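You operate a simulated robot arm through the tools that you are given. There is no shell and no other tool. Be economical: measure what you need, move in short steps, check, and stop when the job is done.

You run a simulated two-armed robot. Do the job below in one go: nothing can be reset, and whatever is moved stays where it is left.

Task
Load the quarter pallet's loose top crate into the lorry at D33, secure it and close the dock.
Fine: square in its bay; load board close to the crate, load bar down, plate up, gate shut, latch down; the chock stays in.

It is judged by the outcome, as a careful person would: the job done as asked, and still so three seconds after it is handed in. It fails if anything else is knocked over, pushed out of place, dropped, spilled or broken.

Robot
Two 7-joint arms with two-finger parallel grippers on one trunk, on a base that drives. Base frame: it is fixed to the floor where the robot stands at the start and does not move with it; the origin is under the middle of the robot, x ahead of it, y to its left, z up. Lengths are in mm, angles in rad, forces in N, time in s.
The left shoulder is at the start at [50, 165, 1059], the right one opposite. With the tool pointing down near the work surface each hand reaches from about 100 to 660 mm from the robot's upright axis, wherever it stands, measured 20 degrees to its own side. Places, roughly: lorry floor at D33 [-300, 1500, 700]; load board [-900, 1600, 800]; load bar [-500, 1400, 1400]; dock gate [-1300, 1100, 1200]; wheel chock [-800, 1300, 100]; green crate [-500, 2000, 750]; navy crate [500, 1500, 750]. Payload 3.91 kg a hand.
Tool frame (each hand has its own): the origin (TCP) lies between the finger pads and is the grasp point; the fingertips stand 30 mm ahead of it; z points along the fingers, y is the line along which they close. The gripper opens to 110 mm. The fingers are 20 mm wide and 10 mm thick; the gripper's body (48 by 112 mm) begins 55 mm behind the TCP.
Orientation is that of the tool frame in the base frame, as a unit quaternion [x, y, z, w]. With the fingers straight down and closing along the base's y, the tool's x points along the base's -x, its y along +y and its z along -z.

Tools
- The arms move only by the tool apply_moves. It takes "left_motion", "right_motion" or both (then of equal length, played together; a hand with none holds still); each is one flat list of numbers, 7 for each row, row after row: the shift along the tool's x, y, z in units of 300 mm (1.0 is 300 mm), then the turn, a rotation vector about the tool's x, y, z in units of 60 degrees (1.0 is 60 degrees), then the gripper command, from -1 (shut) to 1 (fully open), values between in proportion. In form: [dx, dy, dz, rx, ry, rz, fingers, dx, dy, dz, rx, ry, rz, fingers, ...]. A call has 1 to 8 rows; each row is the pose to reach, as a shift and turn from the pose commanded when the call began, along the tool's axes at that moment. A call with a number of a shift or a turn outside -1 to 1 is refused whole. A row lasts 0.2 s, in which the tool goes at most 50 mm and 0.15 rad; a call with a longer step from one row to the next is refused whole, and so is a gripper value outside its range. Where a pose cannot be reached the arm comes as near as it can. A force on the tool above 90 N (or 10 N above the force at the start of the call, whichever is more), or a blocked arm, ends the call early, and 0.2 s more pass. The fingers move at their own pace (about 45 mm/s each) and stop on an object; they squeeze with about 36 N. The grip force told is the motor's: it shows also when the fingers shut on nothing. Time passes only in rows, and 0.2 s behind the last, so rows that repeat a pose let the fingers close. It gives the time, the measured TCP pose, the force on the tool (base axes), the opening and the grip force at its end, in the units of the frame above (readings bear some noise).
- Cameras (640 x 400 px; columns grow to the right, rows downward): "scene" is now at [98.1, 64.8, 1245.2]; the picture's right is [0.67, -0.74, 0.00], its down [-0.31, -0.28, -0.91] and it looks along [0.67, 0.61, -0.42] (base axes); focal length 214 px, centre (320, 200). "left" rides on the left gripper at [72, -17, -103] in its tool frame; the picture's right is [0.23, 0.97, 0.00], its down [-0.76, 0.18, -0.62] and it looks along [-0.61, 0.14, 0.78] (tool axes); focal length 222 px, centre (320, 200). "right" rides on the right gripper at [72, 17, -103] in its tool frame; the picture's right is [-0.23, 0.97, 0.00], its down [-0.76, -0.18, -0.62] and it looks along [-0.61, -0.14, 0.78] (tool axes); focal length 222 px, centre (320, 200). There is no depth. A picture from a camera that has moved, and an enlarged one, comes with that camera's place and axes in the base frame and with its lens.
- grab_frame(camera): a new picture of that camera. It takes no simulated time.
- lift_body(by): slides the trunk up (or, below 0, down) by that many mm; the arms and the scene camera ride with it, the base frame stays. It gives what a move gives, with no picture.
- drive_base(legs): drives the robot by 1 to 6 legs, each [ahead, left, turn to the left] in mm, mm and rad, along the robot's own axes; the way and the turn of a leg run together, so that a leg with both is an arc; at most 1500 mm and 3.142 rad a leg. The arms and the cameras ride along, it lands a little off, and it stops where it bumps. It gives what a move gives.
- turn_head(pan, tilt): turns the head with the scene camera to pan (to the left, within 1.396 rad either way) and tilt (down, from -0.506 to 1.204), counted from straight ahead of the robot. It gives what a move gives.
- inspect(camera, box): a new picture of the part [left, top, right, bottom] of that camera's present view, enlarged. It takes no simulated time.
- sign_off(): hands the job in; it is judged then, once.

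Go step by step. Nothing tells you exact positions but the pictures and the camera data: compare them with the known pose of the tool, close in by small moves and look again before you grip or let go. The budget is 120 turns and 100 pictures, counting those below and the enlarged ones. Unless the task says otherwise, let go and move clear before handing in.

The tools are called after "Call:" as name(argument=value, ...) on one line, values as JSON. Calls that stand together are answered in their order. apply_moves: Moves the arms, as the interface text tells. Its arguments: {"type":"object","properties":{"left_motion":{"type":"array"},"right_motion":{"type":"array"}},"required":[]} The other tools are called the same way: lift_body (by) slides the trunk up or down; drive_base (legs) drives the base; turn_head (pan, tilt) turns the head that bears the scene camera; grab_frame (camera) takes a picture; inspect (camera, box) takes an enlarged picture of a part of a camera's view; sign_off () hands the job in.

At the start:

```text
clock: 0.0
left_position: [307.0, 363.2, 1214.2]
left_orientation: [0.0, 1.0, 0.0, 0.0]
left_wrist_force: [0.2, 0.1, -0.2]
left_finger_gap: 110.2
left_finger_force: 0.0
right_position: [286.0, 36.4, 1297.7]
right_orientation: [0.0, 1.0, 0.001, 0.0]
right_wrist_force: [-0.5, 0.5, -0.2]
right_finger_gap: 109.9
right_finger_force: 0.2
trunk travel left (down, up): [-279.0, 224.0]
robot x, y, heading: [2.2, 1.7, 0.0]
head pan, tilt: [0.735, 0.436]
```

scene: 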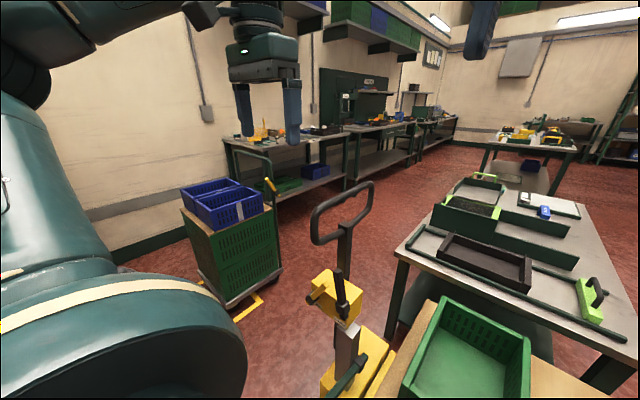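
right: 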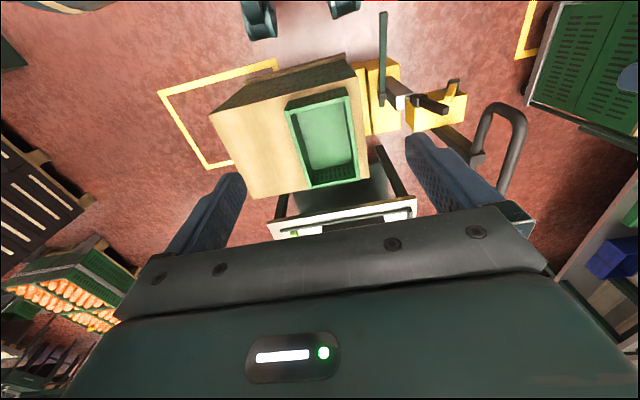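
left: 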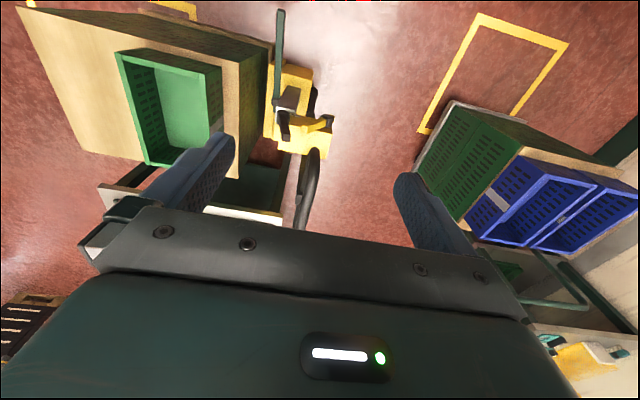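

I see a workshop with a pallet with a green crate ahead-left, a dolly with navy crates on green ones, and benches. The lorry and dock should lie to the left and behind, so I look around first.

Call:
turn_head(pan=1.396, tilt=0.35)

Call:
grab_frame(camera="scene")

Call:
turn_head(pan=0.0, tilt=0.5)

Call:
grab_frame(camera="scene")

```text
clock: 1.0
left_position: [308.1, 363.7, 1213.2]
left_orientation: [0.001, 1.0, 0.0, 0.0]
left_wrist_force: [0.3, 0.0, -0.2]
left_finger_gap: 109.9
left_finger_force: 0.1
right_position: [286.4, 37.1, 1298.4]
right_orientation: [0.0, 1.0, 0.001, 0.0]
right_wrist_force: [0.1, 0.3, 0.9]
right_finger_gap: 110.1
right_finger_force: 0.1
trunk travel left (down, up): [-279.0, 224.0]
robot x, y, heading: [-0.3, -1.4, -0.001]
head pan, tilt: [1.396, 0.351]
```

```text
96 pictures are left
camera scene: at [45.9, 94.7, 1253.1], right [0.98, -0.17, 0.0], down [-0.06, -0.34, -0.94], along [0.16, 0.92, -0.34], focal length 214 px, centre (320, 200)
```

scene: 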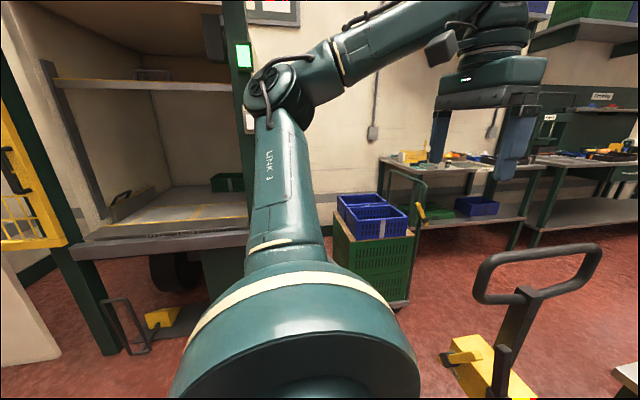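

```text
clock: 2.6
left_position: [306.2, 364.0, 1214.7]
left_orientation: [0.0, 1.0, 0.0, -0.001]
left_wrist_force: [0.0, 0.4, 0.5]
left_finger_gap: 109.8
left_finger_force: 0.1
right_position: [285.2, 37.7, 1297.4]
right_orientation: [0.001, 1.0, 0.0, 0.0]
right_wrist_force: [-0.4, -0.2, -0.5]
right_finger_gap: 110.2
right_finger_force: 0.1
trunk travel left (down, up): [-279.0, 224.0]
robot x, y, heading: [1.3, 0.8, -0.005]
head pan, tilt: [0.0, 0.499]
```

```text
95 pictures are left
camera scene: at [120.7, 3.1, 1239.5], right [0.0, -1.0, 0.0], down [-0.48, 0.0, -0.88], along [0.88, 0.0, -0.48], focal length 214 px, centre (320, 200)
```

scene: 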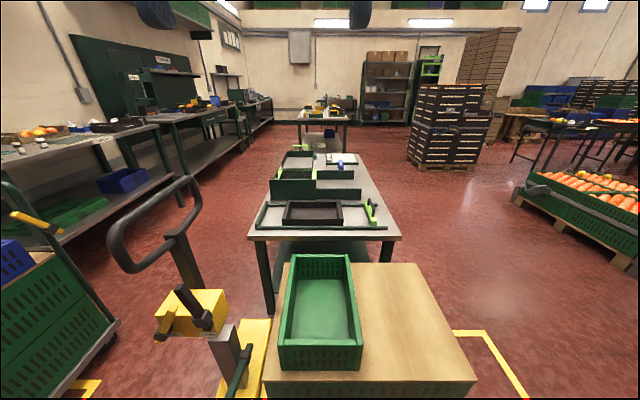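

A green crate stands on a board-topped stack by the pallet truck in front; two navy crates stand on the trolley. I look closer to tell which is the quarter pallet.

Call:
turn_head(pan=0.0, tilt=1.1)

Call:
grab_frame(camera="scene")

Call:
turn_head(pan=1.0, tilt=0.5)

Call:
inspect(camera="scene", box=[80, 100, 400, 300])

```text
clock: 3.6
left_position: [305.9, 362.9, 1213.3]
left_orientation: [0.0, 1.0, 0.0, 0.0]
left_wrist_force: [0.5, -0.4, -0.1]
left_finger_gap: 109.8
left_finger_force: 0.0
right_position: [285.2, 36.8, 1298.5]
right_orientation: [-0.001, 1.0, 0.0, 0.0]
right_wrist_force: [-0.2, 0.9, -0.5]
right_finger_gap: 110.0
right_finger_force: 0.0
trunk travel left (down, up): [-279.0, 224.0]
robot x, y, heading: [1.4, -2.2, 0.0]
head pan, tilt: [0.0, 1.1]
```

```text
94 pictures are left
camera scene: at [92.9, 3.0, 1191.8], right [0.0, -1.0, 0.0], down [-0.89, 0.0, -0.45], along [0.45, 0.0, -0.89], focal length 214 px, centre (320, 200)
```

scene: 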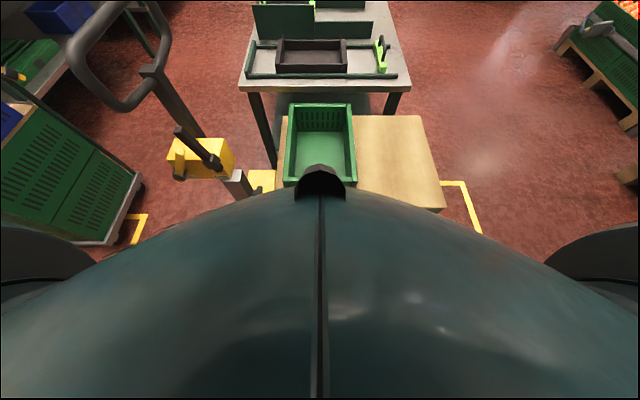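

```text
clock: 4.8
left_position: [307.0, 362.2, 1214.0]
left_orientation: [0.0, 1.0, 0.0, 0.0]
left_wrist_force: [-0.2, 0.3, 0.0]
left_finger_gap: 110.1
left_finger_force: 0.0
right_position: [285.9, 38.2, 1298.9]
right_orientation: [0.0, 1.0, 0.001, 0.001]
right_wrist_force: [0.7, -0.6, 0.5]
right_finger_gap: 110.0
right_finger_force: 0.1
trunk travel left (down, up): [-279.0, 224.0]
robot x, y, heading: [2.8, 0.3, -0.0]
head pan, tilt: [1.0, 0.499]
```

```text
2.00 times, centred on (240, 200) of scene
camera zoom: at [78.9, 79.5, 1239.4], right [0.84, -0.54, 0.0], down [-0.26, -0.4, -0.88], along [0.47, 0.74, -0.48], focal length 429 px, centre (480, 200)
```

zoom: 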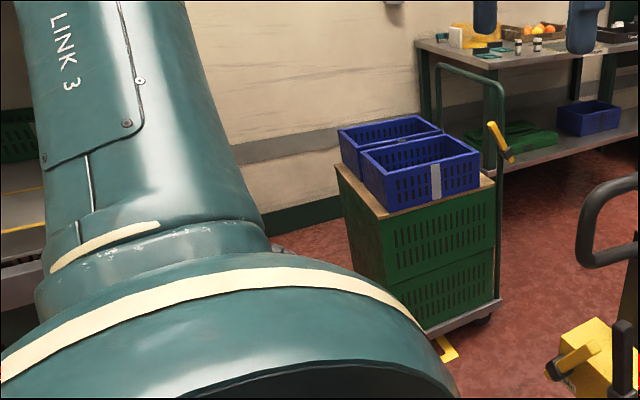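

The green crate sits on the board-topped stack ahead at about [520, 0, 650]; it's the loose single crate. The navy pair is on a wheeled trolley and seems banded. I turn toward the lorry for a proper look.

Call:
drive_base(legs=[[0, 0, 1.75]])

Call:
turn_head(pan=0.0, tilt=0.35)

Call:
grab_frame(camera="scene")

Call:
turn_head(pan=0.75, tilt=0.35)

Call:
grab_frame(camera="scene")

```text
clock: 9.5
left_position: [-411.3, 237.6, 1214.2]
left_orientation: [0.768, -0.64, 0.0, 0.0]
left_wrist_force: [0.0, 0.8, -0.4]
left_finger_gap: 109.9
left_finger_force: 0.0
right_position: [-89.4, 274.7, 1298.7]
right_orientation: [0.768, -0.64, 0.0, 0.0]
right_wrist_force: [0.4, 0.0, -0.1]
right_finger_gap: 110.1
right_finger_force: 0.1
trunk travel left (down, up): [-279.0, 224.0]
robot x, y, heading: [-1.3, 2.2, 1.75]
head pan, tilt: [1.0, 0.499]
```

```text
clock: 10.7
left_position: [-412.8, 236.2, 1213.3]
left_orientation: [0.768, -0.64, 0.0, 0.0]
left_wrist_force: [0.2, 0.3, -0.1]
left_finger_gap: 110.1
left_finger_force: 0.1
right_position: [-88.1, 274.8, 1298.5]
right_orientation: [0.768, -0.641, -0.001, 0.001]
right_wrist_force: [0.0, 0.0, -0.2]
right_finger_gap: 110.2
right_finger_force: 0.1
trunk travel left (down, up): [-279.0, 224.0]
robot x, y, heading: [0.1, -1.6, 1.749]
head pan, tilt: [0.0, 0.351]
```

```text
92 pictures are left
camera scene: at [-21.6, 123.4, 1253.1], right [0.98, 0.18, 0.0], down [0.06, -0.34, -0.94], along [-0.17, 0.92, -0.34], focal length 214 px, centre (320, 200)
```

scene: 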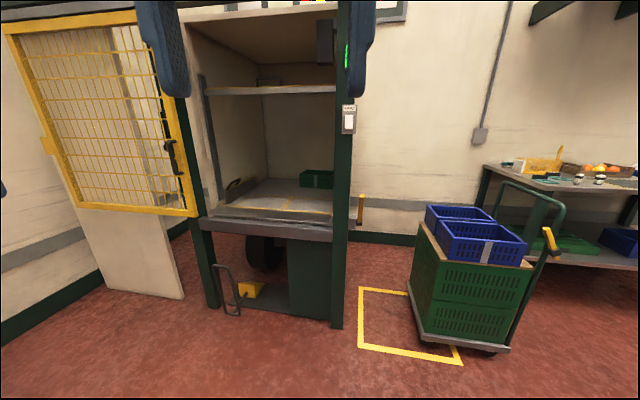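

```text
clock: 11.8
left_position: [-413.9, 236.4, 1213.7]
left_orientation: [0.768, -0.64, 0.0, 0.0]
left_wrist_force: [-0.4, -0.3, -0.1]
left_finger_gap: 110.1
left_finger_force: 0.1
right_position: [-88.3, 274.2, 1297.2]
right_orientation: [0.768, -0.641, -0.001, 0.001]
right_wrist_force: [0.4, -0.7, -1.3]
right_finger_gap: 110.1
right_finger_force: 0.0
trunk travel left (down, up): [-279.0, 224.0]
robot x, y, heading: [3.5, -1.1, 1.752]
head pan, tilt: [0.75, 0.351]
```

```text
91 pictures are left
camera scene: at [-79.5, 87.5, 1253.2], right [0.6, 0.8, 0.0], down [0.28, -0.21, -0.94], along [-0.75, 0.56, -0.34], focal length 214 px, centre (320, 200)
```

scene: 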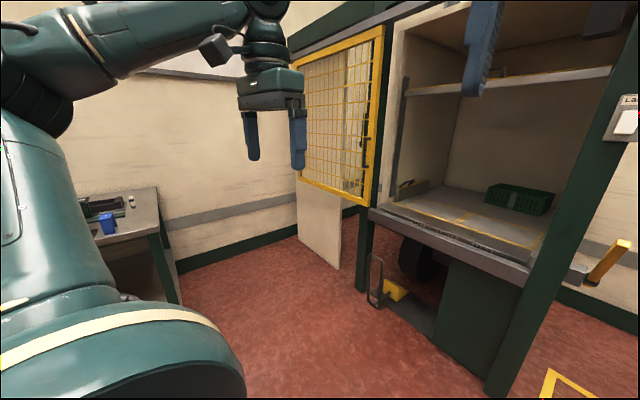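

The lorry has an open gate (left), a load bar up, a board on the left inside and a green crate at the back right. I drive nearer to see details.

Call:
drive_base(legs=[[350, 0, 0]])

Call:
turn_head(pan=0.1, tilt=0.4)

Call:
grab_frame(camera="scene")

Call:
inspect(camera="scene", box=[180, 100, 420, 250])

```text
clock: 14.1
left_position: [-475.0, 574.8, 1213.7]
left_orientation: [0.769, -0.639, 0.0, 0.0]
left_wrist_force: [0.8, 0.9, 0.9]
left_finger_gap: 110.0
left_finger_force: 0.0
right_position: [-150.5, 613.2, 1298.3]
right_orientation: [0.768, -0.64, 0.001, 0.001]
right_wrist_force: [-0.1, 0.1, -0.1]
right_finger_gap: 109.9
right_finger_force: 0.0
trunk travel left (down, up): [-279.0, 224.0]
robot x, y, heading: [-59.5, 338.5, 1.752]
head pan, tilt: [0.75, 0.351]
```

```text
clock: 15.1
left_position: [-475.9, 574.4, 1214.0]
left_orientation: [0.769, -0.639, 0.0, 0.0]
left_wrist_force: [0.0, 0.7, 0.0]
left_finger_gap: 109.8
left_finger_force: 0.2
right_position: [-150.5, 613.2, 1298.0]
right_orientation: [0.768, -0.64, -0.001, 0.0]
right_wrist_force: [0.1, 0.2, -0.3]
right_finger_gap: 110.1
right_finger_force: 0.0
trunk travel left (down, up): [-279.0, 224.0]
robot x, y, heading: [-57.7, 338.3, 1.754]
head pan, tilt: [0.099, 0.4]
```

```text
90 pictures are left
camera scene: at [-92.8, 459.2, 1248.6], right [0.96, 0.28, 0.0], down [0.11, -0.37, -0.92], along [-0.26, 0.88, -0.39], focal length 214 px, centre (320, 200)
```

scene: 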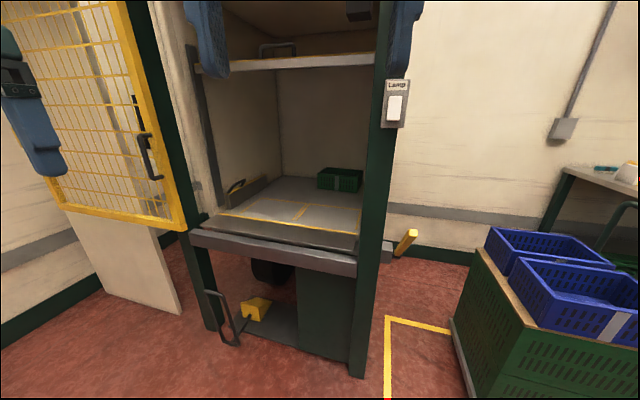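

```text
2.67 times, centred on (300, 175) of scene
camera zoom: at [-92.8, 459.2, 1248.6], right [0.96, 0.28, 0.0], down [0.11, -0.37, -0.92], along [-0.26, 0.88, -0.39], focal length 572 px, centre (373, 267)
```

zoom: 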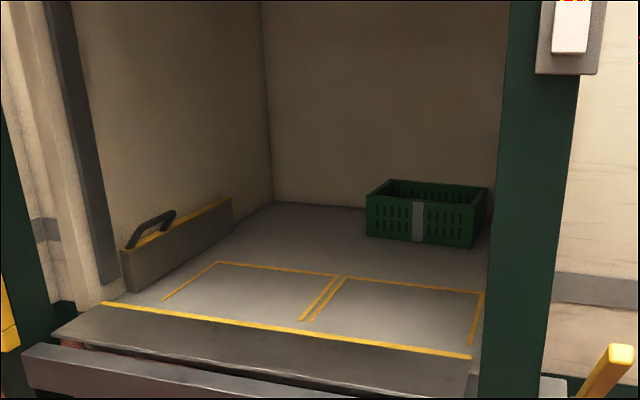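

Inside I see two marked bays, a board with a handle against the left wall, the dock plate with a yellow lever on the right, and the load bar up. I look up for the bar, the sign and any loading plan.

Call:
turn_head(pan=0.1, tilt=-0.3)

Call:
grab_frame(camera="scene")

Call:
turn_head(pan=0.6, tilt=0.2)

Call:
grab_frame(camera="scene")

```text
clock: 16.2
left_position: [-474.0, 575.2, 1213.8]
left_orientation: [0.769, -0.64, -0.001, 0.0]
left_wrist_force: [-0.7, 0.7, 0.1]
left_finger_gap: 110.1
left_finger_force: 0.1
right_position: [-150.6, 613.1, 1298.0]
right_orientation: [0.768, -0.64, -0.001, 0.0]
right_wrist_force: [0.4, -0.3, -0.2]
right_finger_gap: 110.2
right_finger_force: 0.3
trunk travel left (down, up): [-279.0, 224.0]
robot x, y, heading: [-63.6, 339.3, 1.754]
head pan, tilt: [0.099, -0.3]
```

```text
88 pictures are left
camera scene: at [-88.8, 445.8, 1311.0], right [0.96, 0.28, 0.0], down [-0.08, 0.28, -0.96], along [-0.27, 0.92, 0.29], focal length 214 px, centre (320, 200)
```

scene: 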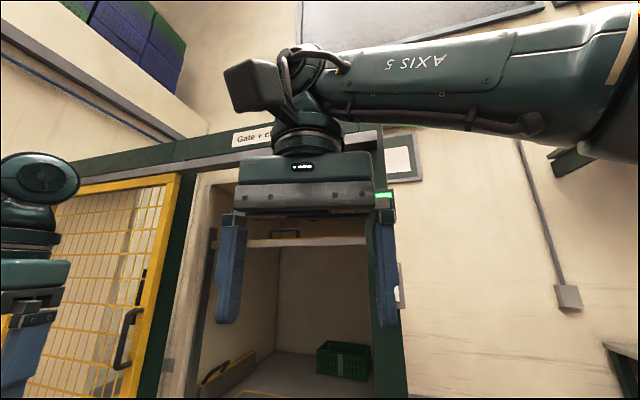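

```text
clock: 17.1
left_position: [-475.3, 574.6, 1215.3]
left_orientation: [0.769, -0.639, 0.0, 0.001]
left_wrist_force: [0.2, 0.2, -0.4]
left_finger_gap: 110.0
left_finger_force: 0.1
right_position: [-150.9, 613.0, 1297.7]
right_orientation: [0.768, -0.641, -0.001, 0.001]
right_wrist_force: [-0.4, -0.6, 0.1]
right_finger_gap: 110.0
right_finger_force: 0.1
trunk travel left (down, up): [-279.0, 224.0]
robot x, y, heading: [-61.7, 335.0, 1.755]
head pan, tilt: [0.6, 0.201]
```

```text
87 pictures are left
camera scene: at [-132.6, 436.3, 1267.2], right [0.71, 0.7, 0.0], down [0.14, -0.14, -0.98], along [-0.69, 0.7, -0.2], focal length 214 px, centre (320, 200)
```

scene: 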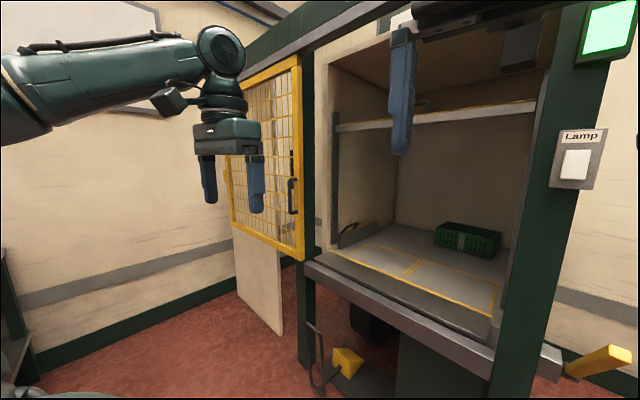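

A sign on the beam reads "Gate + c…" and there is a notice behind the arm. I lower the right arm out of view to read them.

Call:
apply_moves(right_motion=[0, 0, 0.16, 0, 0, 0, 1, 0, 0, 0.32, 0, 0, 0, 1, 0, 0, 0.48, 0, 0, 0, 1, 0, 0, 0.64, 0, 0, 0, 1, 0, 0, 0.8, 0, 0, 0, 1, 0, 0, 0.96, 0, 0, 0, 1])

Call:
turn_head(pan=0.0, tilt=-0.3)

Call:
grab_frame(camera="scene")

Call:
inspect(camera="scene", box=[180, 90, 420, 240])

```text
clock: 18.5
left_position: [-473.9, 575.5, 1214.3]
left_orientation: [0.77, -0.638, 0.0, 0.0]
left_wrist_force: [0.1, -0.3, 0.4]
left_finger_gap: 109.7
left_finger_force: 0.1
right_position: [-150.1, 613.0, 1009.2]
right_orientation: [0.769, -0.64, -0.001, 0.001]
right_wrist_force: [1.5, -0.3, 0.0]
right_finger_gap: 109.9
right_finger_force: 0.0
trunk travel left (down, up): [-279.0, 224.0]
robot x, y, heading: [-63.9, 338.8, 1.756]
head pan, tilt: [0.6, 0.201]
```

```text
clock: 19.5
left_position: [-475.0, 575.3, 1213.7]
left_orientation: [0.769, -0.639, 0.0, 0.001]
left_wrist_force: [0.3, -0.6, 0.4]
left_finger_gap: 110.3
left_finger_force: 0.1
right_position: [-150.1, 612.4, 1010.3]
right_orientation: [0.768, -0.64, -0.001, 0.001]
right_wrist_force: [-0.3, -0.1, -0.4]
right_finger_gap: 109.9
right_finger_force: 0.0
trunk travel left (down, up): [-279.0, 224.0]
robot x, y, heading: [-61.3, 338.7, 1.756]
head pan, tilt: [0.0, -0.3]
```

```text
86 pictures are left
camera scene: at [-81.3, 447.5, 1311.1], right [0.98, 0.18, 0.0], down [-0.05, 0.29, -0.96], along [-0.17, 0.94, 0.3], focal length 214 px, centre (320, 200)
```

scene: 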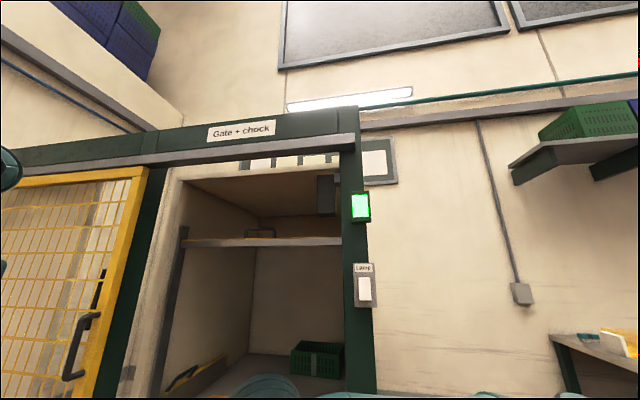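

```text
2.67 times, centred on (300, 165) of scene
camera zoom: at [-81.3, 447.5, 1311.1], right [0.98, 0.18, 0.0], down [-0.05, 0.29, -0.96], along [-0.17, 0.94, 0.3], focal length 572 px, centre (373, 293)
```

zoom: 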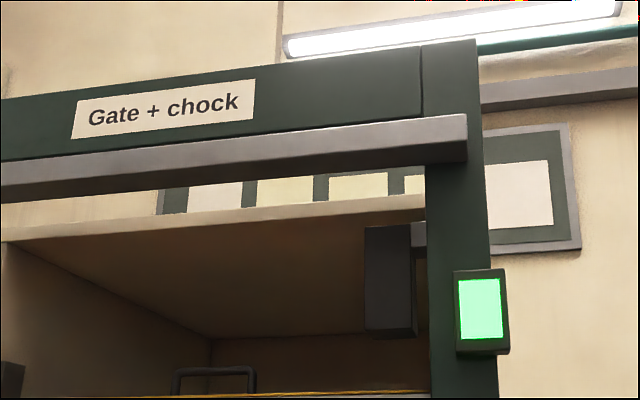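

The sign is an interlock light ("Gate + chock", green); the gate slides on a rail from the left. I drive closer to measure the bays, bar, board and plate.

Call:
drive_base(legs=[[300, 150, -0.18]])

Call:
turn_head(pan=0.0, tilt=0.55)

Call:
grab_frame(camera="scene")

Call:
grab_frame(camera="left")

```text
clock: 21.7
left_position: [-603.7, 928.5, 1213.8]
left_orientation: [-0.706, 0.708, 0.0, 0.0]
left_wrist_force: [0.0, -0.5, -0.6]
left_finger_gap: 110.1
left_finger_force: 0.0
right_position: [-276.8, 906.3, 1009.7]
right_orientation: [-0.706, 0.708, 0.001, -0.001]
right_wrist_force: [-0.6, 0.3, -0.4]
right_finger_gap: 109.7
right_finger_force: 0.0
trunk travel left (down, up): [-279.0, 224.0]
robot x, y, heading: [-238.2, 621.4, 1.568]
head pan, tilt: [0.0, -0.3]
```

```text
clock: 22.9
left_position: [-601.7, 929.1, 1213.8]
left_orientation: [-0.707, 0.708, 0.001, 0.001]
left_wrist_force: [-0.3, 0.2, 0.4]
left_finger_gap: 110.2
left_finger_force: 0.2
right_position: [-275.9, 907.6, 1009.8]
right_orientation: [-0.705, 0.709, 0.001, -0.001]
right_wrist_force: [-0.2, 0.2, 0.2]
right_finger_gap: 109.9
right_finger_force: 0.0
trunk travel left (down, up): [-279.0, 224.0]
robot x, y, heading: [-240.3, 618.4, 1.567]
head pan, tilt: [0.0, 0.55]
```

```text
84 pictures are left
camera scene: at [-239.4, 743.3, 1235.0], right [1.0, 0.0, 0.0], down [0.0, -0.52, -0.85], along [0.0, 0.85, -0.52], focal length 214 px, centre (320, 200)
```

scene: 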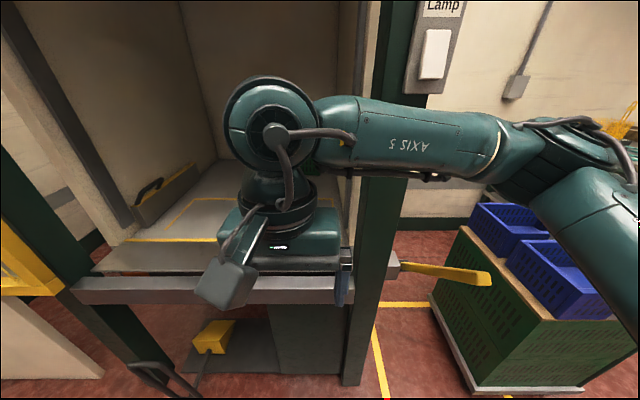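

```text
83 pictures are left
camera left: at [-586.3, 856.5, 1318.2], right [-0.97, -0.23, 0.0], down [-0.18, 0.76, 0.62], along [-0.14, 0.61, -0.78], focal length 222 px, centre (320, 200)
```

left: 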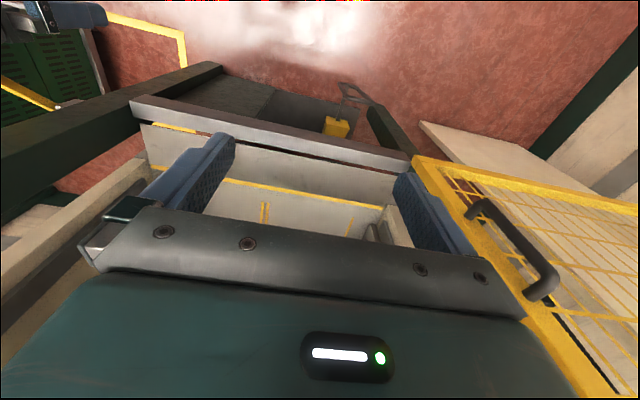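

The right arm blocks the view. I swing it out to the right and recentre the robot on the opening, a bit further back.

Call:
apply_moves(right_motion=[0.06, -0.15, 0, 0, 0, 0, 1, 0.12, -0.3, 0, 0, 0, 0, 1, 0.18, -0.45, 0, 0, 0, 0, 1, 0.24, -0.6, 0, 0, 0, 0, 1, 0.3, -0.75, 0, 0, 0, 0, 1, 0.35, -0.9, 0, 0, 0, 0, 1])

Call:
drive_base(legs=[[-100, 220, 0]])

Call:
lift_body(by=200)

Call:
turn_head(pan=0.0, tilt=0.6)

Call:
grab_frame(camera="scene")

Call:
inspect(camera="scene", box=[200, 50, 440, 200])

```text
clock: 23.9
left_position: [-602.0, 928.2, 1214.8]
left_orientation: [-0.706, 0.708, 0.0, 0.001]
left_wrist_force: [-0.2, 0.3, -0.2]
left_finger_gap: 109.9
left_finger_force: 0.0
right_position: [-107.9, 847.2, 1011.9]
right_orientation: [-0.683, 0.73, 0.005, -0.004]
right_wrist_force: [1.6, 2.4, 0.4]
right_finger_gap: 109.7
right_finger_force: 0.0
right hand out of reach, approached as far as the arm can: row 5
trunk travel left (down, up): [-279.0, 224.0]
robot x, y, heading: [-237.7, 620.9, 1.571]
head pan, tilt: [0.0, 0.55]
stopped in row 5 (right hand): the force on the tool passed its limit (the readings are from after the stop); the commanded pose is now the measured one
```

```text
clock: 25.7
left_position: [-819.0, 829.6, 1214.1]
left_orientation: [-0.705, 0.709, 0.001, 0.001]
left_wrist_force: [0.4, 0.7, 0.5]
left_finger_gap: 109.9
left_finger_force: 0.1
right_position: [-324.8, 745.6, 1011.1]
right_orientation: [-0.682, 0.731, 0.006, -0.005]
right_wrist_force: [-1.0, 3.4, 0.2]
right_finger_gap: 110.2
right_finger_force: 0.1
trunk travel left (down, up): [-279.0, 224.0]
robot x, y, heading: [-459.6, 517.7, 1.565]
head pan, tilt: [0.0, 0.55]
```

```text
clock: 27.9
left_position: [-818.1, 830.7, 1414.4]
left_orientation: [-0.706, 0.709, 0.0, 0.0]
left_wrist_force: [1.2, -0.4, 0.0]
left_finger_gap: 109.8
left_finger_force: 0.1
right_position: [-323.8, 744.7, 1212.7]
right_orientation: [-0.682, 0.731, 0.006, -0.005]
right_wrist_force: [0.5, 2.9, -0.8]
right_finger_gap: 109.8
right_finger_force: 0.0
trunk travel left (down, up): [-479.0, 24.0]
robot x, y, heading: [-456.0, 518.2, 1.563]
head pan, tilt: [0.0, 0.55]
```

```text
clock: 28.5
left_position: [-818.0, 830.7, 1413.9]
left_orientation: [-0.705, 0.709, 0.001, 0.0]
left_wrist_force: [-0.5, -0.9, 1.1]
left_finger_gap: 110.1
left_finger_force: 0.0
right_position: [-325.1, 745.1, 1211.6]
right_orientation: [-0.682, 0.731, 0.006, -0.005]
right_wrist_force: [-0.1, 3.0, -0.8]
right_finger_gap: 109.9
right_finger_force: 0.0
trunk travel left (down, up): [-479.0, 24.0]
robot x, y, heading: [-455.4, 522.3, 1.57]
head pan, tilt: [0.0, 0.6]
```

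```text
82 pictures are left
camera scene: at [-456.1, 641.5, 1430.4], right [1.0, -0.01, 0.0], down [0.0, -0.56, -0.83], along [0.01, 0.83, -0.56], focal length 214 px, centre (320, 200)
```

scene: 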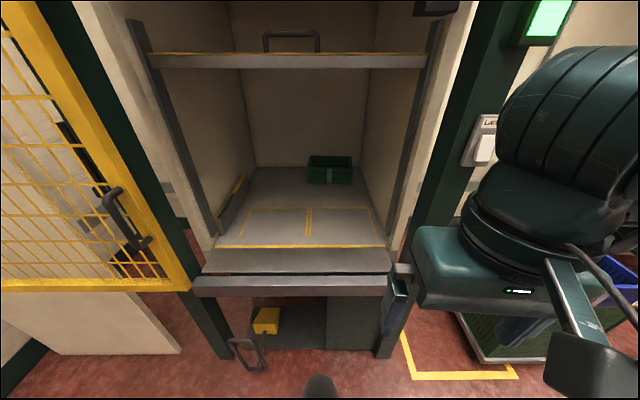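

```text
2.67 times, centred on (320, 125) of scene
camera zoom: at [-456.1, 641.5, 1430.4], right [1.0, -0.01, 0.0], down [0.0, -0.56, -0.83], along [0.01, 0.83, -0.56], focal length 572 px, centre (320, 400)
```

zoom: 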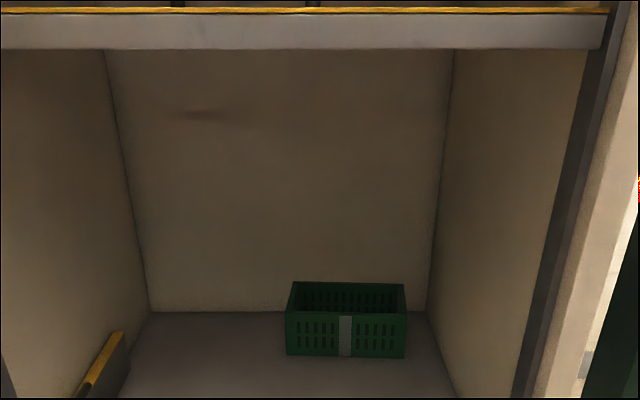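

I now see the lot clearly: load bar in side rails with a loop handle, board at the left wall, two bays, plate and lever. Zooming for measurements.

Call:
inspect(camera="scene", box=[180, 160, 420, 310])

Call:
inspect(camera="scene", box=[20, 160, 180, 300])

Call:
inspect(camera="scene", box=[120, 0, 450, 206])

```text
2.67 times, centred on (300, 235) of scene
camera zoom: at [-456.1, 641.5, 1430.4], right [1.0, -0.01, 0.0], down [0.0, -0.56, -0.83], along [0.01, 0.83, -0.56], focal length 572 px, centre (373, 107)
```

zoom: 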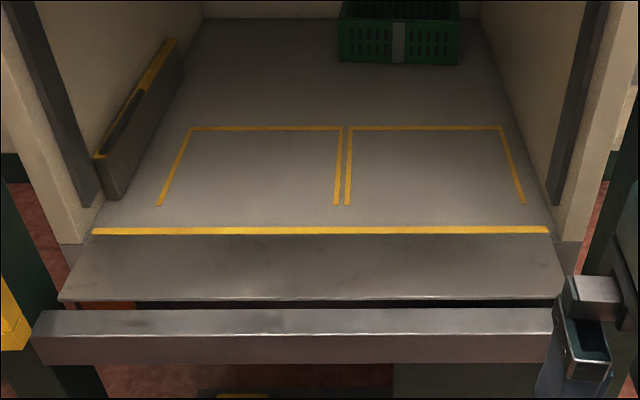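

```text
2.86 times, centred on (100, 230) of scene
camera zoom: at [-456.1, 641.5, 1430.4], right [1.0, -0.01, 0.0], down [0.0, -0.56, -0.83], along [0.01, 0.83, -0.56], focal length 613 px, centre (949, 114)
```

zoom: 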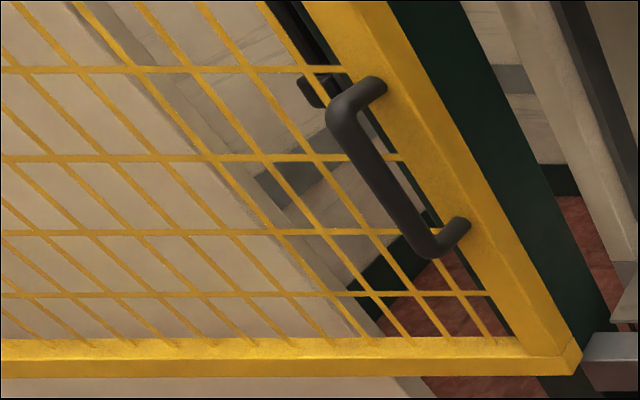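

```text
1.94 times, centred on (285, 103) of scene
camera zoom: at [-456.1, 641.5, 1430.4], right [1.0, -0.01, 0.0], down [0.0, -0.56, -0.83], along [0.01, 0.83, -0.56], focal length 416 px, centre (388, 388)
```

zoom: 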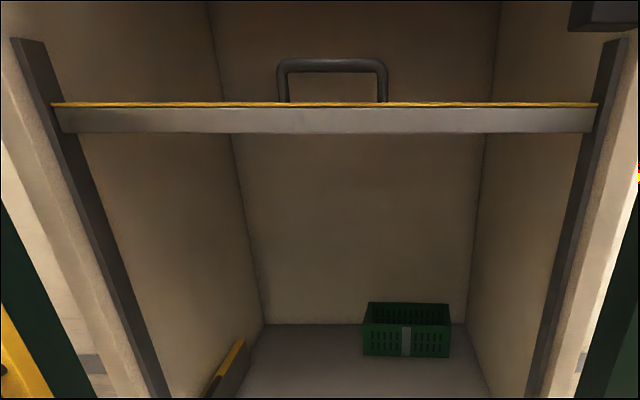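

The bays measure about 325 × 238 mm, x −836…−513 and −496…−168, y 1405…1643 at z ≈ 700. I go back to examine the crate and pallet for a hint about which bay and how to grip.

Call:
drive_base(legs=[[0, 0, -1.57], [380, 0, 0], [0, -520, 0]])

Call:
turn_head(pan=0.0, tilt=0.85)

Call:
grab_frame(camera="scene")

Call:
inspect(camera="scene", box=[220, 100, 460, 250])

```text
clock: 37.3
left_position: [232.1, 384.0, 1415.3]
left_orientation: [-0.01, 1.0, 0.0, 0.0]
left_wrist_force: [0.2, 0.5, 1.0]
left_finger_gap: 110.1
left_finger_force: 0.1
right_position: [160.0, -112.3, 1210.9]
right_orientation: [0.022, 1.0, 0.008, 0.001]
right_wrist_force: [3.3, -0.2, -0.6]
right_finger_gap: 110.1
right_finger_force: 0.1
trunk travel left (down, up): [-479.0, 24.0]
robot x, y, heading: [-66.7, 15.1, 0.024]
head pan, tilt: [0.0, 0.6]
```

```text
clock: 38.0
left_position: [232.7, 382.9, 1414.7]
left_orientation: [-0.011, 1.0, -0.001, 0.001]
left_wrist_force: [-0.4, 0.1, -0.1]
left_finger_gap: 109.9
left_finger_force: 0.0
right_position: [161.6, -113.3, 1210.5]
right_orientation: [0.021, 1.0, 0.008, 0.0]
right_wrist_force: [1.2, -0.2, 0.8]
right_finger_gap: 109.9
right_finger_force: 0.1
trunk travel left (down, up): [-479.0, 24.0]
robot x, y, heading: [-65.5, 14.3, 0.022]
head pan, tilt: [0.0, 0.85]
```

```text
77 pictures are left
camera scene: at [41.1, 19.3, 1409.6], right [0.02, -1.0, 0.0], down [-0.75, -0.02, -0.66], along [0.66, 0.01, -0.75], focal length 214 px, centre (320, 200)
```

scene: 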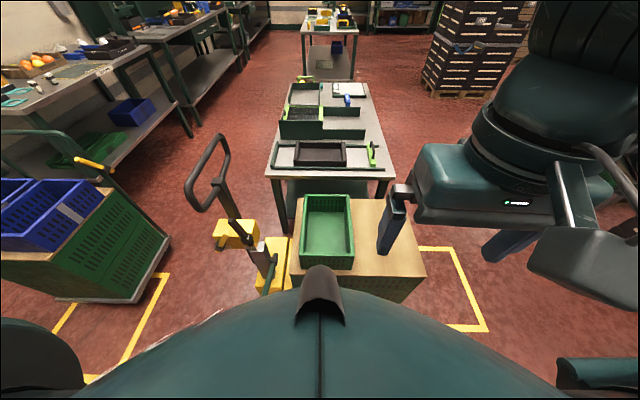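

```text
2.67 times, centred on (340, 175) of scene
camera zoom: at [41.1, 19.3, 1409.6], right [0.02, -1.0, 0.0], down [-0.75, -0.02, -0.66], along [0.66, 0.01, -0.75], focal length 572 px, centre (267, 267)
```

zoom: 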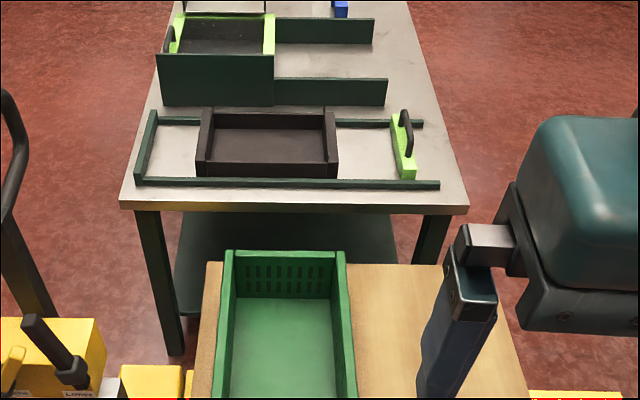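

No tag on the crate from above. I back up a bit to see the front faces of crate and stack.

Call:
drive_base(legs=[[-500, 0, 0]])

Call:
turn_head(pan=0.0, tilt=0.75)

Call:
inspect(camera="scene", box=[200, 100, 440, 250])

Call:
turn_head(pan=0.6, tilt=0.35)

Call:
grab_frame(camera="scene")

```text
clock: 41.0
left_position: [-268.2, 373.9, 1413.9]
left_orientation: [-0.011, 1.0, 0.0, 0.001]
left_wrist_force: [0.1, 0.1, -0.4]
left_finger_gap: 109.5
left_finger_force: 0.1
right_position: [-339.3, -123.9, 1211.7]
right_orientation: [0.021, 1.0, 0.007, 0.0]
right_wrist_force: [1.6, -0.6, 0.6]
right_finger_gap: 109.9
right_finger_force: 0.1
trunk travel left (down, up): [-479.0, 24.0]
robot x, y, heading: [-567.4, 4.3, 0.021]
head pan, tilt: [0.0, 0.85]
```

```text
clock: 41.6
left_position: [-266.8, 372.9, 1414.5]
left_orientation: [-0.011, 1.0, 0.0, 0.0]
left_wrist_force: [0.8, 0.6, -0.2]
left_finger_gap: 109.9
left_finger_force: 0.0
right_position: [-338.0, -124.3, 1210.2]
right_orientation: [0.021, 1.0, 0.008, 0.0]
right_wrist_force: [0.1, 0.4, -0.5]
right_finger_gap: 109.9
right_finger_force: 0.1
trunk travel left (down, up): [-479.0, 24.0]
robot x, y, heading: [-569.1, 4.9, 0.022]
head pan, tilt: [0.0, 0.75]
```

```text
2.67 times, centred on (320, 175) of scene
camera zoom: at [-453.7, 8.8, 1417.5], right [0.02, -1.0, 0.0], down [-0.68, -0.01, -0.73], along [0.73, 0.02, -0.68], focal length 572 px, centre (320, 267)
```

zoom: 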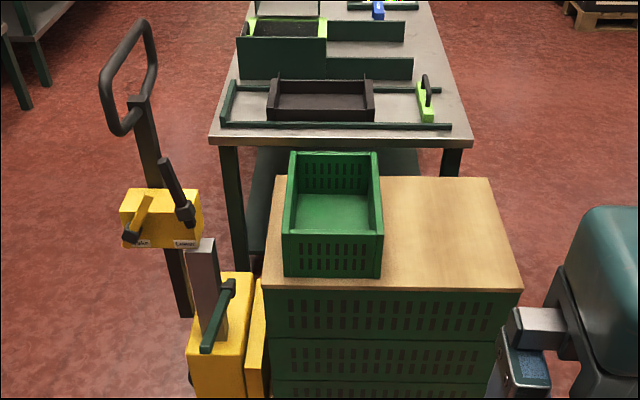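

```text
clock: 42.6
left_position: [-266.4, 373.0, 1414.9]
left_orientation: [-0.012, 1.0, 0.0, 0.0]
left_wrist_force: [-0.2, 0.5, 0.3]
left_finger_gap: 110.4
left_finger_force: 0.0
right_position: [-338.6, -123.0, 1211.7]
right_orientation: [0.022, 1.0, 0.007, 0.001]
right_wrist_force: [1.3, -0.6, 0.6]
right_finger_gap: 110.0
right_finger_force: 0.0
trunk travel left (down, up): [-479.0, 24.0]
robot x, y, heading: [-567.1, 3.0, 0.023]
head pan, tilt: [0.6, 0.351]
```

```text
74 pictures are left
camera scene: at [-460.8, 61.2, 1453.1], right [0.58, -0.81, 0.0], down [-0.28, -0.2, -0.94], along [0.76, 0.55, -0.34], focal length 214 px, centre (320, 200)
```

scene: 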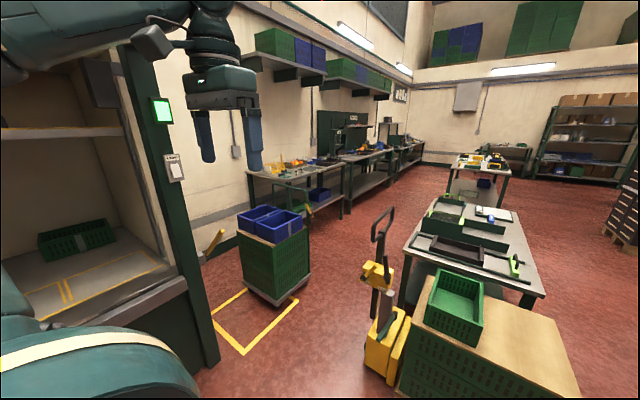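

No tag anywhere; the green crate (x 400–703, y −92…108, rim z ≈ 706) is loose on the quarter pallet's cap. The given lorry spot [-300,1500] matches the right-hand bay (against the wall, board then closing from the left), so I'll use that. I return to the pallet and lower the trunk.

Call:
drive_base(legs=[[570, -10, -0.022]])

Call:
lift_body(by=-150)

Call:
turn_head(pan=0.0, tilt=0.8)

```text
clock: 45.9
left_position: [303.4, 353.9, 1413.9]
left_orientation: [0.006, 1.0, 0.0, 0.0]
left_wrist_force: [0.4, 0.6, 0.4]
left_finger_gap: 110.0
left_finger_force: 0.1
right_position: [214.4, -139.7, 1210.6]
right_orientation: [0.039, 0.999, 0.008, 0.0]
right_wrist_force: [1.1, 0.7, -0.3]
right_finger_gap: 109.9
right_finger_force: 0.0
trunk travel left (down, up): [-479.0, 24.0]
robot x, y, heading: [-8.6, -6.1, -0.014]
head pan, tilt: [0.6, 0.351]
```

```text
clock: 47.6
left_position: [303.5, 353.3, 1264.9]
left_orientation: [0.008, 1.0, 0.0, 0.001]
left_wrist_force: [0.5, 0.8, -0.2]
left_finger_gap: 110.1
left_finger_force: 0.0
right_position: [214.7, -140.0, 1061.0]
right_orientation: [0.04, 0.999, 0.008, 0.0]
right_wrist_force: [0.9, 0.5, 0.9]
right_finger_gap: 109.9
right_finger_force: 0.0
trunk travel left (down, up): [-329.0, 174.0]
robot x, y, heading: [-8.3, -2.8, -0.015]
head pan, tilt: [0.6, 0.351]
```

```text
clock: 48.6
left_position: [304.2, 354.2, 1263.9]
left_orientation: [0.007, 1.0, 0.001, 0.001]
left_wrist_force: [0.4, -0.5, -0.3]
left_finger_gap: 110.0
left_finger_force: 0.1
right_position: [213.9, -141.0, 1061.9]
right_orientation: [0.039, 0.999, 0.008, 0.0]
right_wrist_force: [1.0, 0.2, -0.5]
right_finger_gap: 110.0
right_finger_force: 0.0
trunk travel left (down, up): [-329.0, 174.0]
robot x, y, heading: [-7.0, -1.8, -0.011]
head pan, tilt: [0.0, 0.799]
```

Moving both hands out over the crate's long walls at a safe height.

Call:
apply_moves(left_motion=[-0.104, -0.103, 0, 0, 0, -0.013, 1, -0.208, -0.206, 0, 0, 0, -0.013, 1, -0.312, -0.308, 0, 0, 0, -0.013, 1, -0.416, -0.411, 0, 0, 0, -0.013, 1, -0.52, -0.514, 0, 0, 0, -0.013, 1, -0.624, -0.617, 0, 0, 0, -0.013, 1, -0.728, -0.719, 0, 0, 0, -0.013, 1, -0.832, -0.822, 0, 0, 0, -0.013, 1], right_motion=[-0.122, 0.031, 0, 0.005, 0, -0.025, 1, -0.245, 0.062, 0, 0.01, 0, -0.05, 1, -0.368, 0.094, 0, 0.015, 0, -0.075, 1, -0.49, 0.125, 0, 0.015, 0, -0.075, 1, -0.612, 0.156, 0, 0.015, 0, -0.075, 1, -0.735, 0.188, 0, 0.015, 0, -0.075, 1, -0.858, 0.219, 0, 0.015, 0, -0.075, 1, -0.98, 0.25, 0, 0.015, 0, -0.075, 1])

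Call:
grab_frame(camera="left")

Call:
grab_frame(camera="right")

```text
clock: 50.4
left_position: [462.2, 193.2, 1214.6]
left_orientation: [0.0, 1.0, -0.001, 0.002]
left_wrist_force: [-0.3, 0.3, -0.2]
left_finger_gap: 110.2
left_finger_force: 0.0
left hand out of reach, approached as far as the arm can: row 5, 6, 7, 8
right_position: [515.3, -86.1, 1060.8]
right_orientation: [-0.001, 1.0, -0.001, 0.0]
right_wrist_force: [0.2, 0.6, -1.0]
right_finger_gap: 110.0
right_finger_force: 0.0
trunk travel left (down, up): [-329.0, 174.0]
robot x, y, heading: [-7.2, -2.9, -0.018]
head pan, tilt: [0.0, 0.799]
```

```text
73 pictures are left
camera left: at [389.8, 176.3, 1318.5], right [-0.23, 0.97, 0.0], down [0.76, 0.18, 0.62], along [0.61, 0.14, -0.78], focal length 222 px, centre (320, 200)
```

left: 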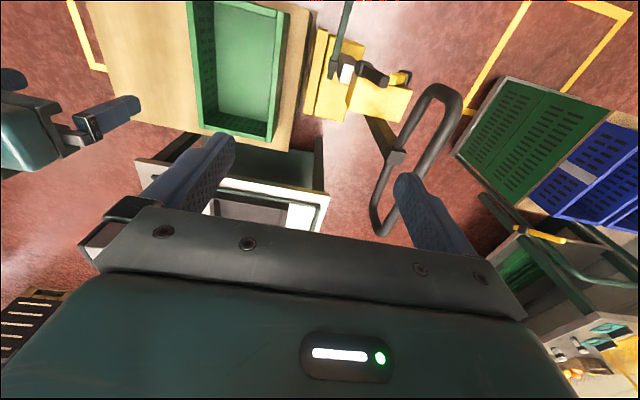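

```text
72 pictures are left
camera right: at [444.0, -70.2, 1164.5], right [0.23, 0.97, 0.0], down [0.76, -0.18, 0.62], along [0.61, -0.14, -0.78], focal length 222 px, centre (320, 200)
```

right: 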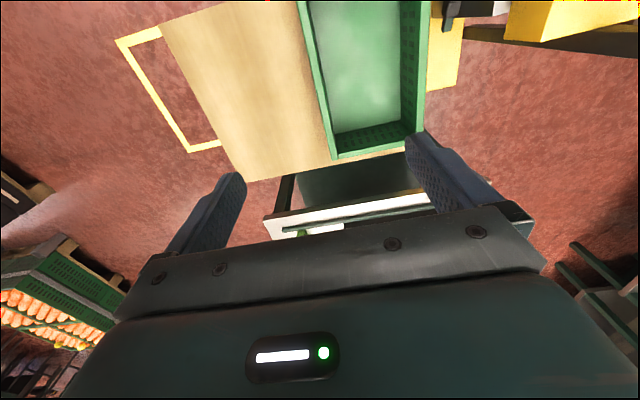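

The crate's long walls sit at y ≈ 103 and −86. I lower both hands toward it.

Call:
apply_moves(left_motion=[-0.037, -0.037, 0.12, 0, 0, 0, 1, -0.073, -0.075, 0.24, 0, 0, 0, 1, -0.11, -0.113, 0.36, 0, 0, 0, 1, -0.147, -0.15, 0.48, 0, 0, 0, 1, -0.183, -0.188, 0.6, 0, 0, 0, 1, -0.22, -0.225, 0.72, 0, 0, 0, 1, -0.257, -0.263, 0.84, 0, 0, 0, 1, -0.293, -0.3, 0.96, 0, 0, 0, 1], right_motion=[-0.015, 0, 0.09, 0, 0, 0, 1, -0.03, 0, 0.18, 0, 0, 0, 1, -0.045, 0, 0.27, 0, 0, 0, 1, -0.06, 0, 0.36, 0, 0, 0, 1, -0.075, 0, 0.45, 0, 0, 0, 1, -0.09, 0, 0.54, 0, 0, 0, 1, -0.105, 0, 0.63, 0, 0, 0, 1, -0.117, 0, 0.7, 0, 0, 0, 1])

Call:
grab_frame(camera="left")

Call:
grab_frame(camera="right")

```text
clock: 52.2
left_position: [494.7, 157.4, 954.1]
left_orientation: [0.001, 1.0, -0.002, 0.001]
left_wrist_force: [-0.2, 1.2, 0.2]
left_finger_gap: 110.1
left_finger_force: 0.2
left hand out of reach, approached as far as the arm can: row 3, 4, 5, 6, 7, 8
right_position: [548.6, -89.0, 853.5]
right_orientation: [0.0, 1.0, -0.001, -0.001]
right_wrist_force: [-0.4, 0.5, 0.4]
right_finger_gap: 110.1
right_finger_force: 0.1
trunk travel left (down, up): [-329.0, 174.0]
robot x, y, heading: [-8.2, -6.2, -0.013]
head pan, tilt: [0.0, 0.799]
```

```text
71 pictures are left
camera left: at [421.3, 140.7, 1057.6], right [-0.23, 0.97, 0.0], down [0.76, 0.18, 0.62], along [0.61, 0.14, -0.78], focal length 222 px, centre (320, 200)
```

left: 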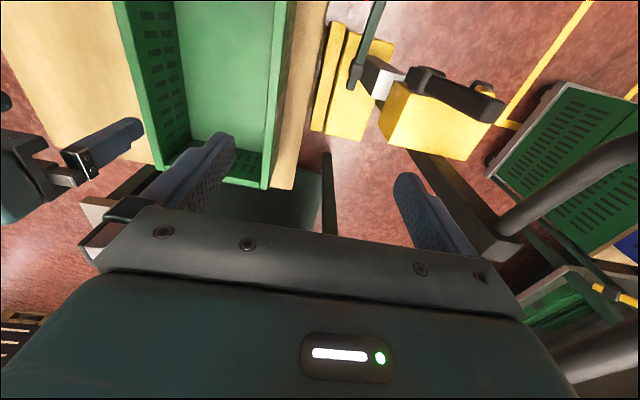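

```text
70 pictures are left
camera right: at [476.3, -72.7, 956.8], right [0.23, 0.97, 0.0], down [0.76, -0.18, 0.62], along [0.61, -0.14, -0.78], focal length 222 px, centre (320, 200)
```

right: 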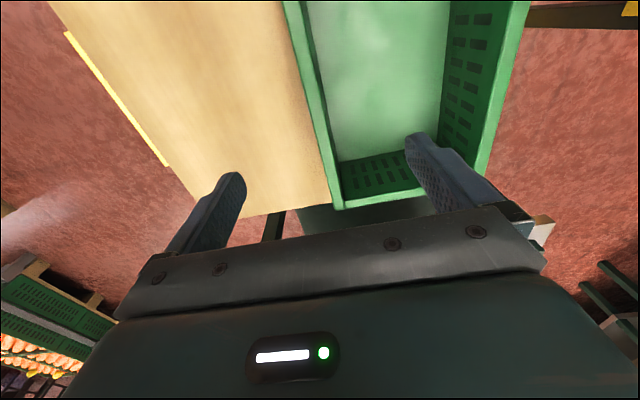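

The left hand was reported out of reach; I check where its commanded pose stands with a null move.

Call:
apply_moves(left_motion=[0, 0, 0, 0, 0, 0, 1, 0, 0, 0, 0, 0, 0, 1])

```text
clock: 52.8
left_position: [495.0, 156.8, 954.1]
left_orientation: [0.0, 1.0, -0.001, 0.001]
left_wrist_force: [-0.3, -0.4, 0.3]
left_finger_gap: 109.9
left_finger_force: 0.1
right_position: [549.0, -89.0, 852.8]
right_orientation: [0.0, 1.0, 0.0, 0.0]
right_wrist_force: [0.3, 0.6, -0.4]
right_finger_gap: 110.2
right_finger_force: 0.1
trunk travel left (down, up): [-329.0, 174.0]
robot x, y, heading: [-14.2, -5.1, -0.011]
head pan, tilt: [0.0, 0.799]
```

The commanded pose equals the reached one. I bring the left hand straight down first, then over.

Call:
apply_moves(left_motion=[0, 0, 0.12, 0, 0, 0, 1, 0, 0, 0.24, 0, 0, 0, 1, 0, 0, 0.33, 0, 0, 0, 1, -0.06, -0.06, 0.33, 0, 0, 0, 1, -0.12, -0.12, 0.33, 0, 0, 0, 1, -0.18, -0.18, 0.33, 0, 0, 0, 1])

```text
clock: 54.2
left_position: [485.5, 179.8, 888.0]
left_orientation: [-0.001, 1.0, -0.001, 0.001]
left_wrist_force: [-0.9, 0.1, -0.5]
left_finger_gap: 109.9
left_finger_force: 0.0
left hand out of reach, approached as far as the arm can: row 1, 2, 3, 4, 5, 6
right_position: [548.2, -89.5, 854.8]
right_orientation: [-0.001, 1.0, -0.001, 0.0]
right_wrist_force: [-0.6, -0.2, 0.3]
right_finger_gap: 109.9
right_finger_force: 0.1
trunk travel left (down, up): [-329.0, 174.0]
robot x, y, heading: [-9.9, -3.8, -0.017]
head pan, tilt: [0.0, 0.799]
```

The left arm is at a joint limit along this path. I pull it back to its own side, go down there, and approach again.

Call:
apply_moves(left_motion=[0.1, 0.095, -0.04, 0, 0, 0, 1, 0.2, 0.19, -0.08, 0, 0, 0, 1, 0.3, 0.285, -0.12, 0, 0, 0, 1, 0.4, 0.38, -0.12, 0, 0, 0, 1, 0.5, 0.475, -0.1, 0, 0, 0, 1, 0.583, 0.567, 0, 0, 0, 0, 1, 0.583, 0.567, 0.12, 0, 0, 0, 1])

Call:
turn_head(pan=0.5, tilt=0.6)

Call:
grab_frame(camera="scene")

```text
clock: 55.8
left_position: [306.8, 346.2, 847.8]
left_orientation: [0.001, 1.0, 0.0, 0.0]
left_wrist_force: [0.1, -0.1, 0.3]
left_finger_gap: 110.1
left_finger_force: 0.1
right_position: [548.5, -89.3, 853.9]
right_orientation: [0.0, 1.0, 0.0, 0.0]
right_wrist_force: [-1.0, -0.4, -0.1]
right_finger_gap: 110.2
right_finger_force: 0.2
trunk travel left (down, up): [-329.0, 174.0]
robot x, y, heading: [-7.7, -5.3, -0.015]
head pan, tilt: [0.0, 0.799]
```

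```text
clock: 56.7
left_position: [305.8, 346.4, 848.3]
left_orientation: [0.0, 1.0, 0.0, 0.001]
left_wrist_force: [0.2, -0.1, 0.8]
left_finger_gap: 110.0
left_finger_force: 0.0
right_position: [549.0, -89.3, 853.2]
right_orientation: [0.0, 1.0, 0.0, -0.001]
right_wrist_force: [-0.4, -0.4, -0.3]
right_finger_gap: 110.0
right_finger_force: 0.0
trunk travel left (down, up): [-329.0, 174.0]
robot x, y, heading: [-6.7, -5.5, -0.014]
head pan, tilt: [0.499, 0.6]
```

```text
69 pictures are left
camera scene: at [98.9, 39.0, 1280.4], right [0.47, -0.89, 0.0], down [-0.5, -0.26, -0.82], along [0.73, 0.38, -0.57], focal length 214 px, centre (320, 200)
```

scene: 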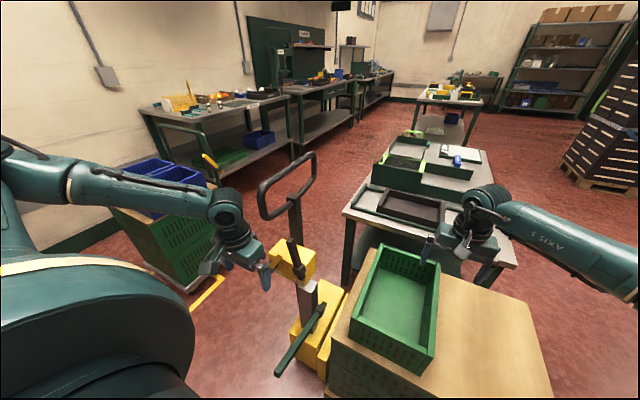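

The truck's rod tops out near (436, 310, 833), so I bring the left hand inward first, then forward, at z ≈ 890.

Call:
apply_moves(left_motion=[0, -0.13, -0.07, 0, 0, 0, 1, 0, -0.27, -0.14, 0, 0, 0, 1, 0, -0.41, -0.14, 0, 0, 0, 1, 0, -0.55, -0.14, 0, 0, 0, 1, 0, -0.68, -0.14, 0, 0, 0, 1, 0, -0.81, -0.14, 0, 0, 0, 1])

Call:
apply_moves(left_motion=[-0.15, 0, 0, 0, 0, 0, 1, -0.3, 0, 0, 0, 0, 0, 1, -0.45, 0, 0, 0, 0, 0, 1, -0.6, 0, 0, 0, 0, 0, 1, -0.72, 0, 0, 0, 0, 0, 1, -0.813, 0, 0, 0, 0, 0, 1])

```text
clock: 58.1
left_position: [305.3, 103.6, 891.2]
left_orientation: [0.0, 1.0, 0.001, 0.0]
left_wrist_force: [-0.1, -0.1, -0.4]
left_finger_gap: 110.0
left_finger_force: 0.1
right_position: [547.8, -88.8, 853.8]
right_orientation: [0.001, 1.0, 0.0, -0.001]
right_wrist_force: [0.2, 0.9, 0.3]
right_finger_gap: 109.9
right_finger_force: 0.1
trunk travel left (down, up): [-329.0, 174.0]
robot x, y, heading: [-9.8, -2.3, -0.012]
head pan, tilt: [0.499, 0.6]
```

```text
clock: 59.5
left_position: [487.5, 164.0, 920.2]
left_orientation: [0.001, 1.0, 0.0, 0.001]
left_wrist_force: [0.1, 0.7, 0.5]
left_finger_gap: 110.0
left_finger_force: 0.1
left hand out of reach, approached as far as the arm can: row 1, 2, 3, 4, 5, 6
right_position: [548.4, -89.4, 853.4]
right_orientation: [0.0, 1.0, 0.0, 0.0]
right_wrist_force: [0.1, -0.1, -0.1]
right_finger_gap: 109.9
right_finger_force: 0.1
trunk travel left (down, up): [-329.0, 174.0]
robot x, y, heading: [-11.8, -6.1, -0.011]
head pan, tilt: [0.499, 0.6]
```

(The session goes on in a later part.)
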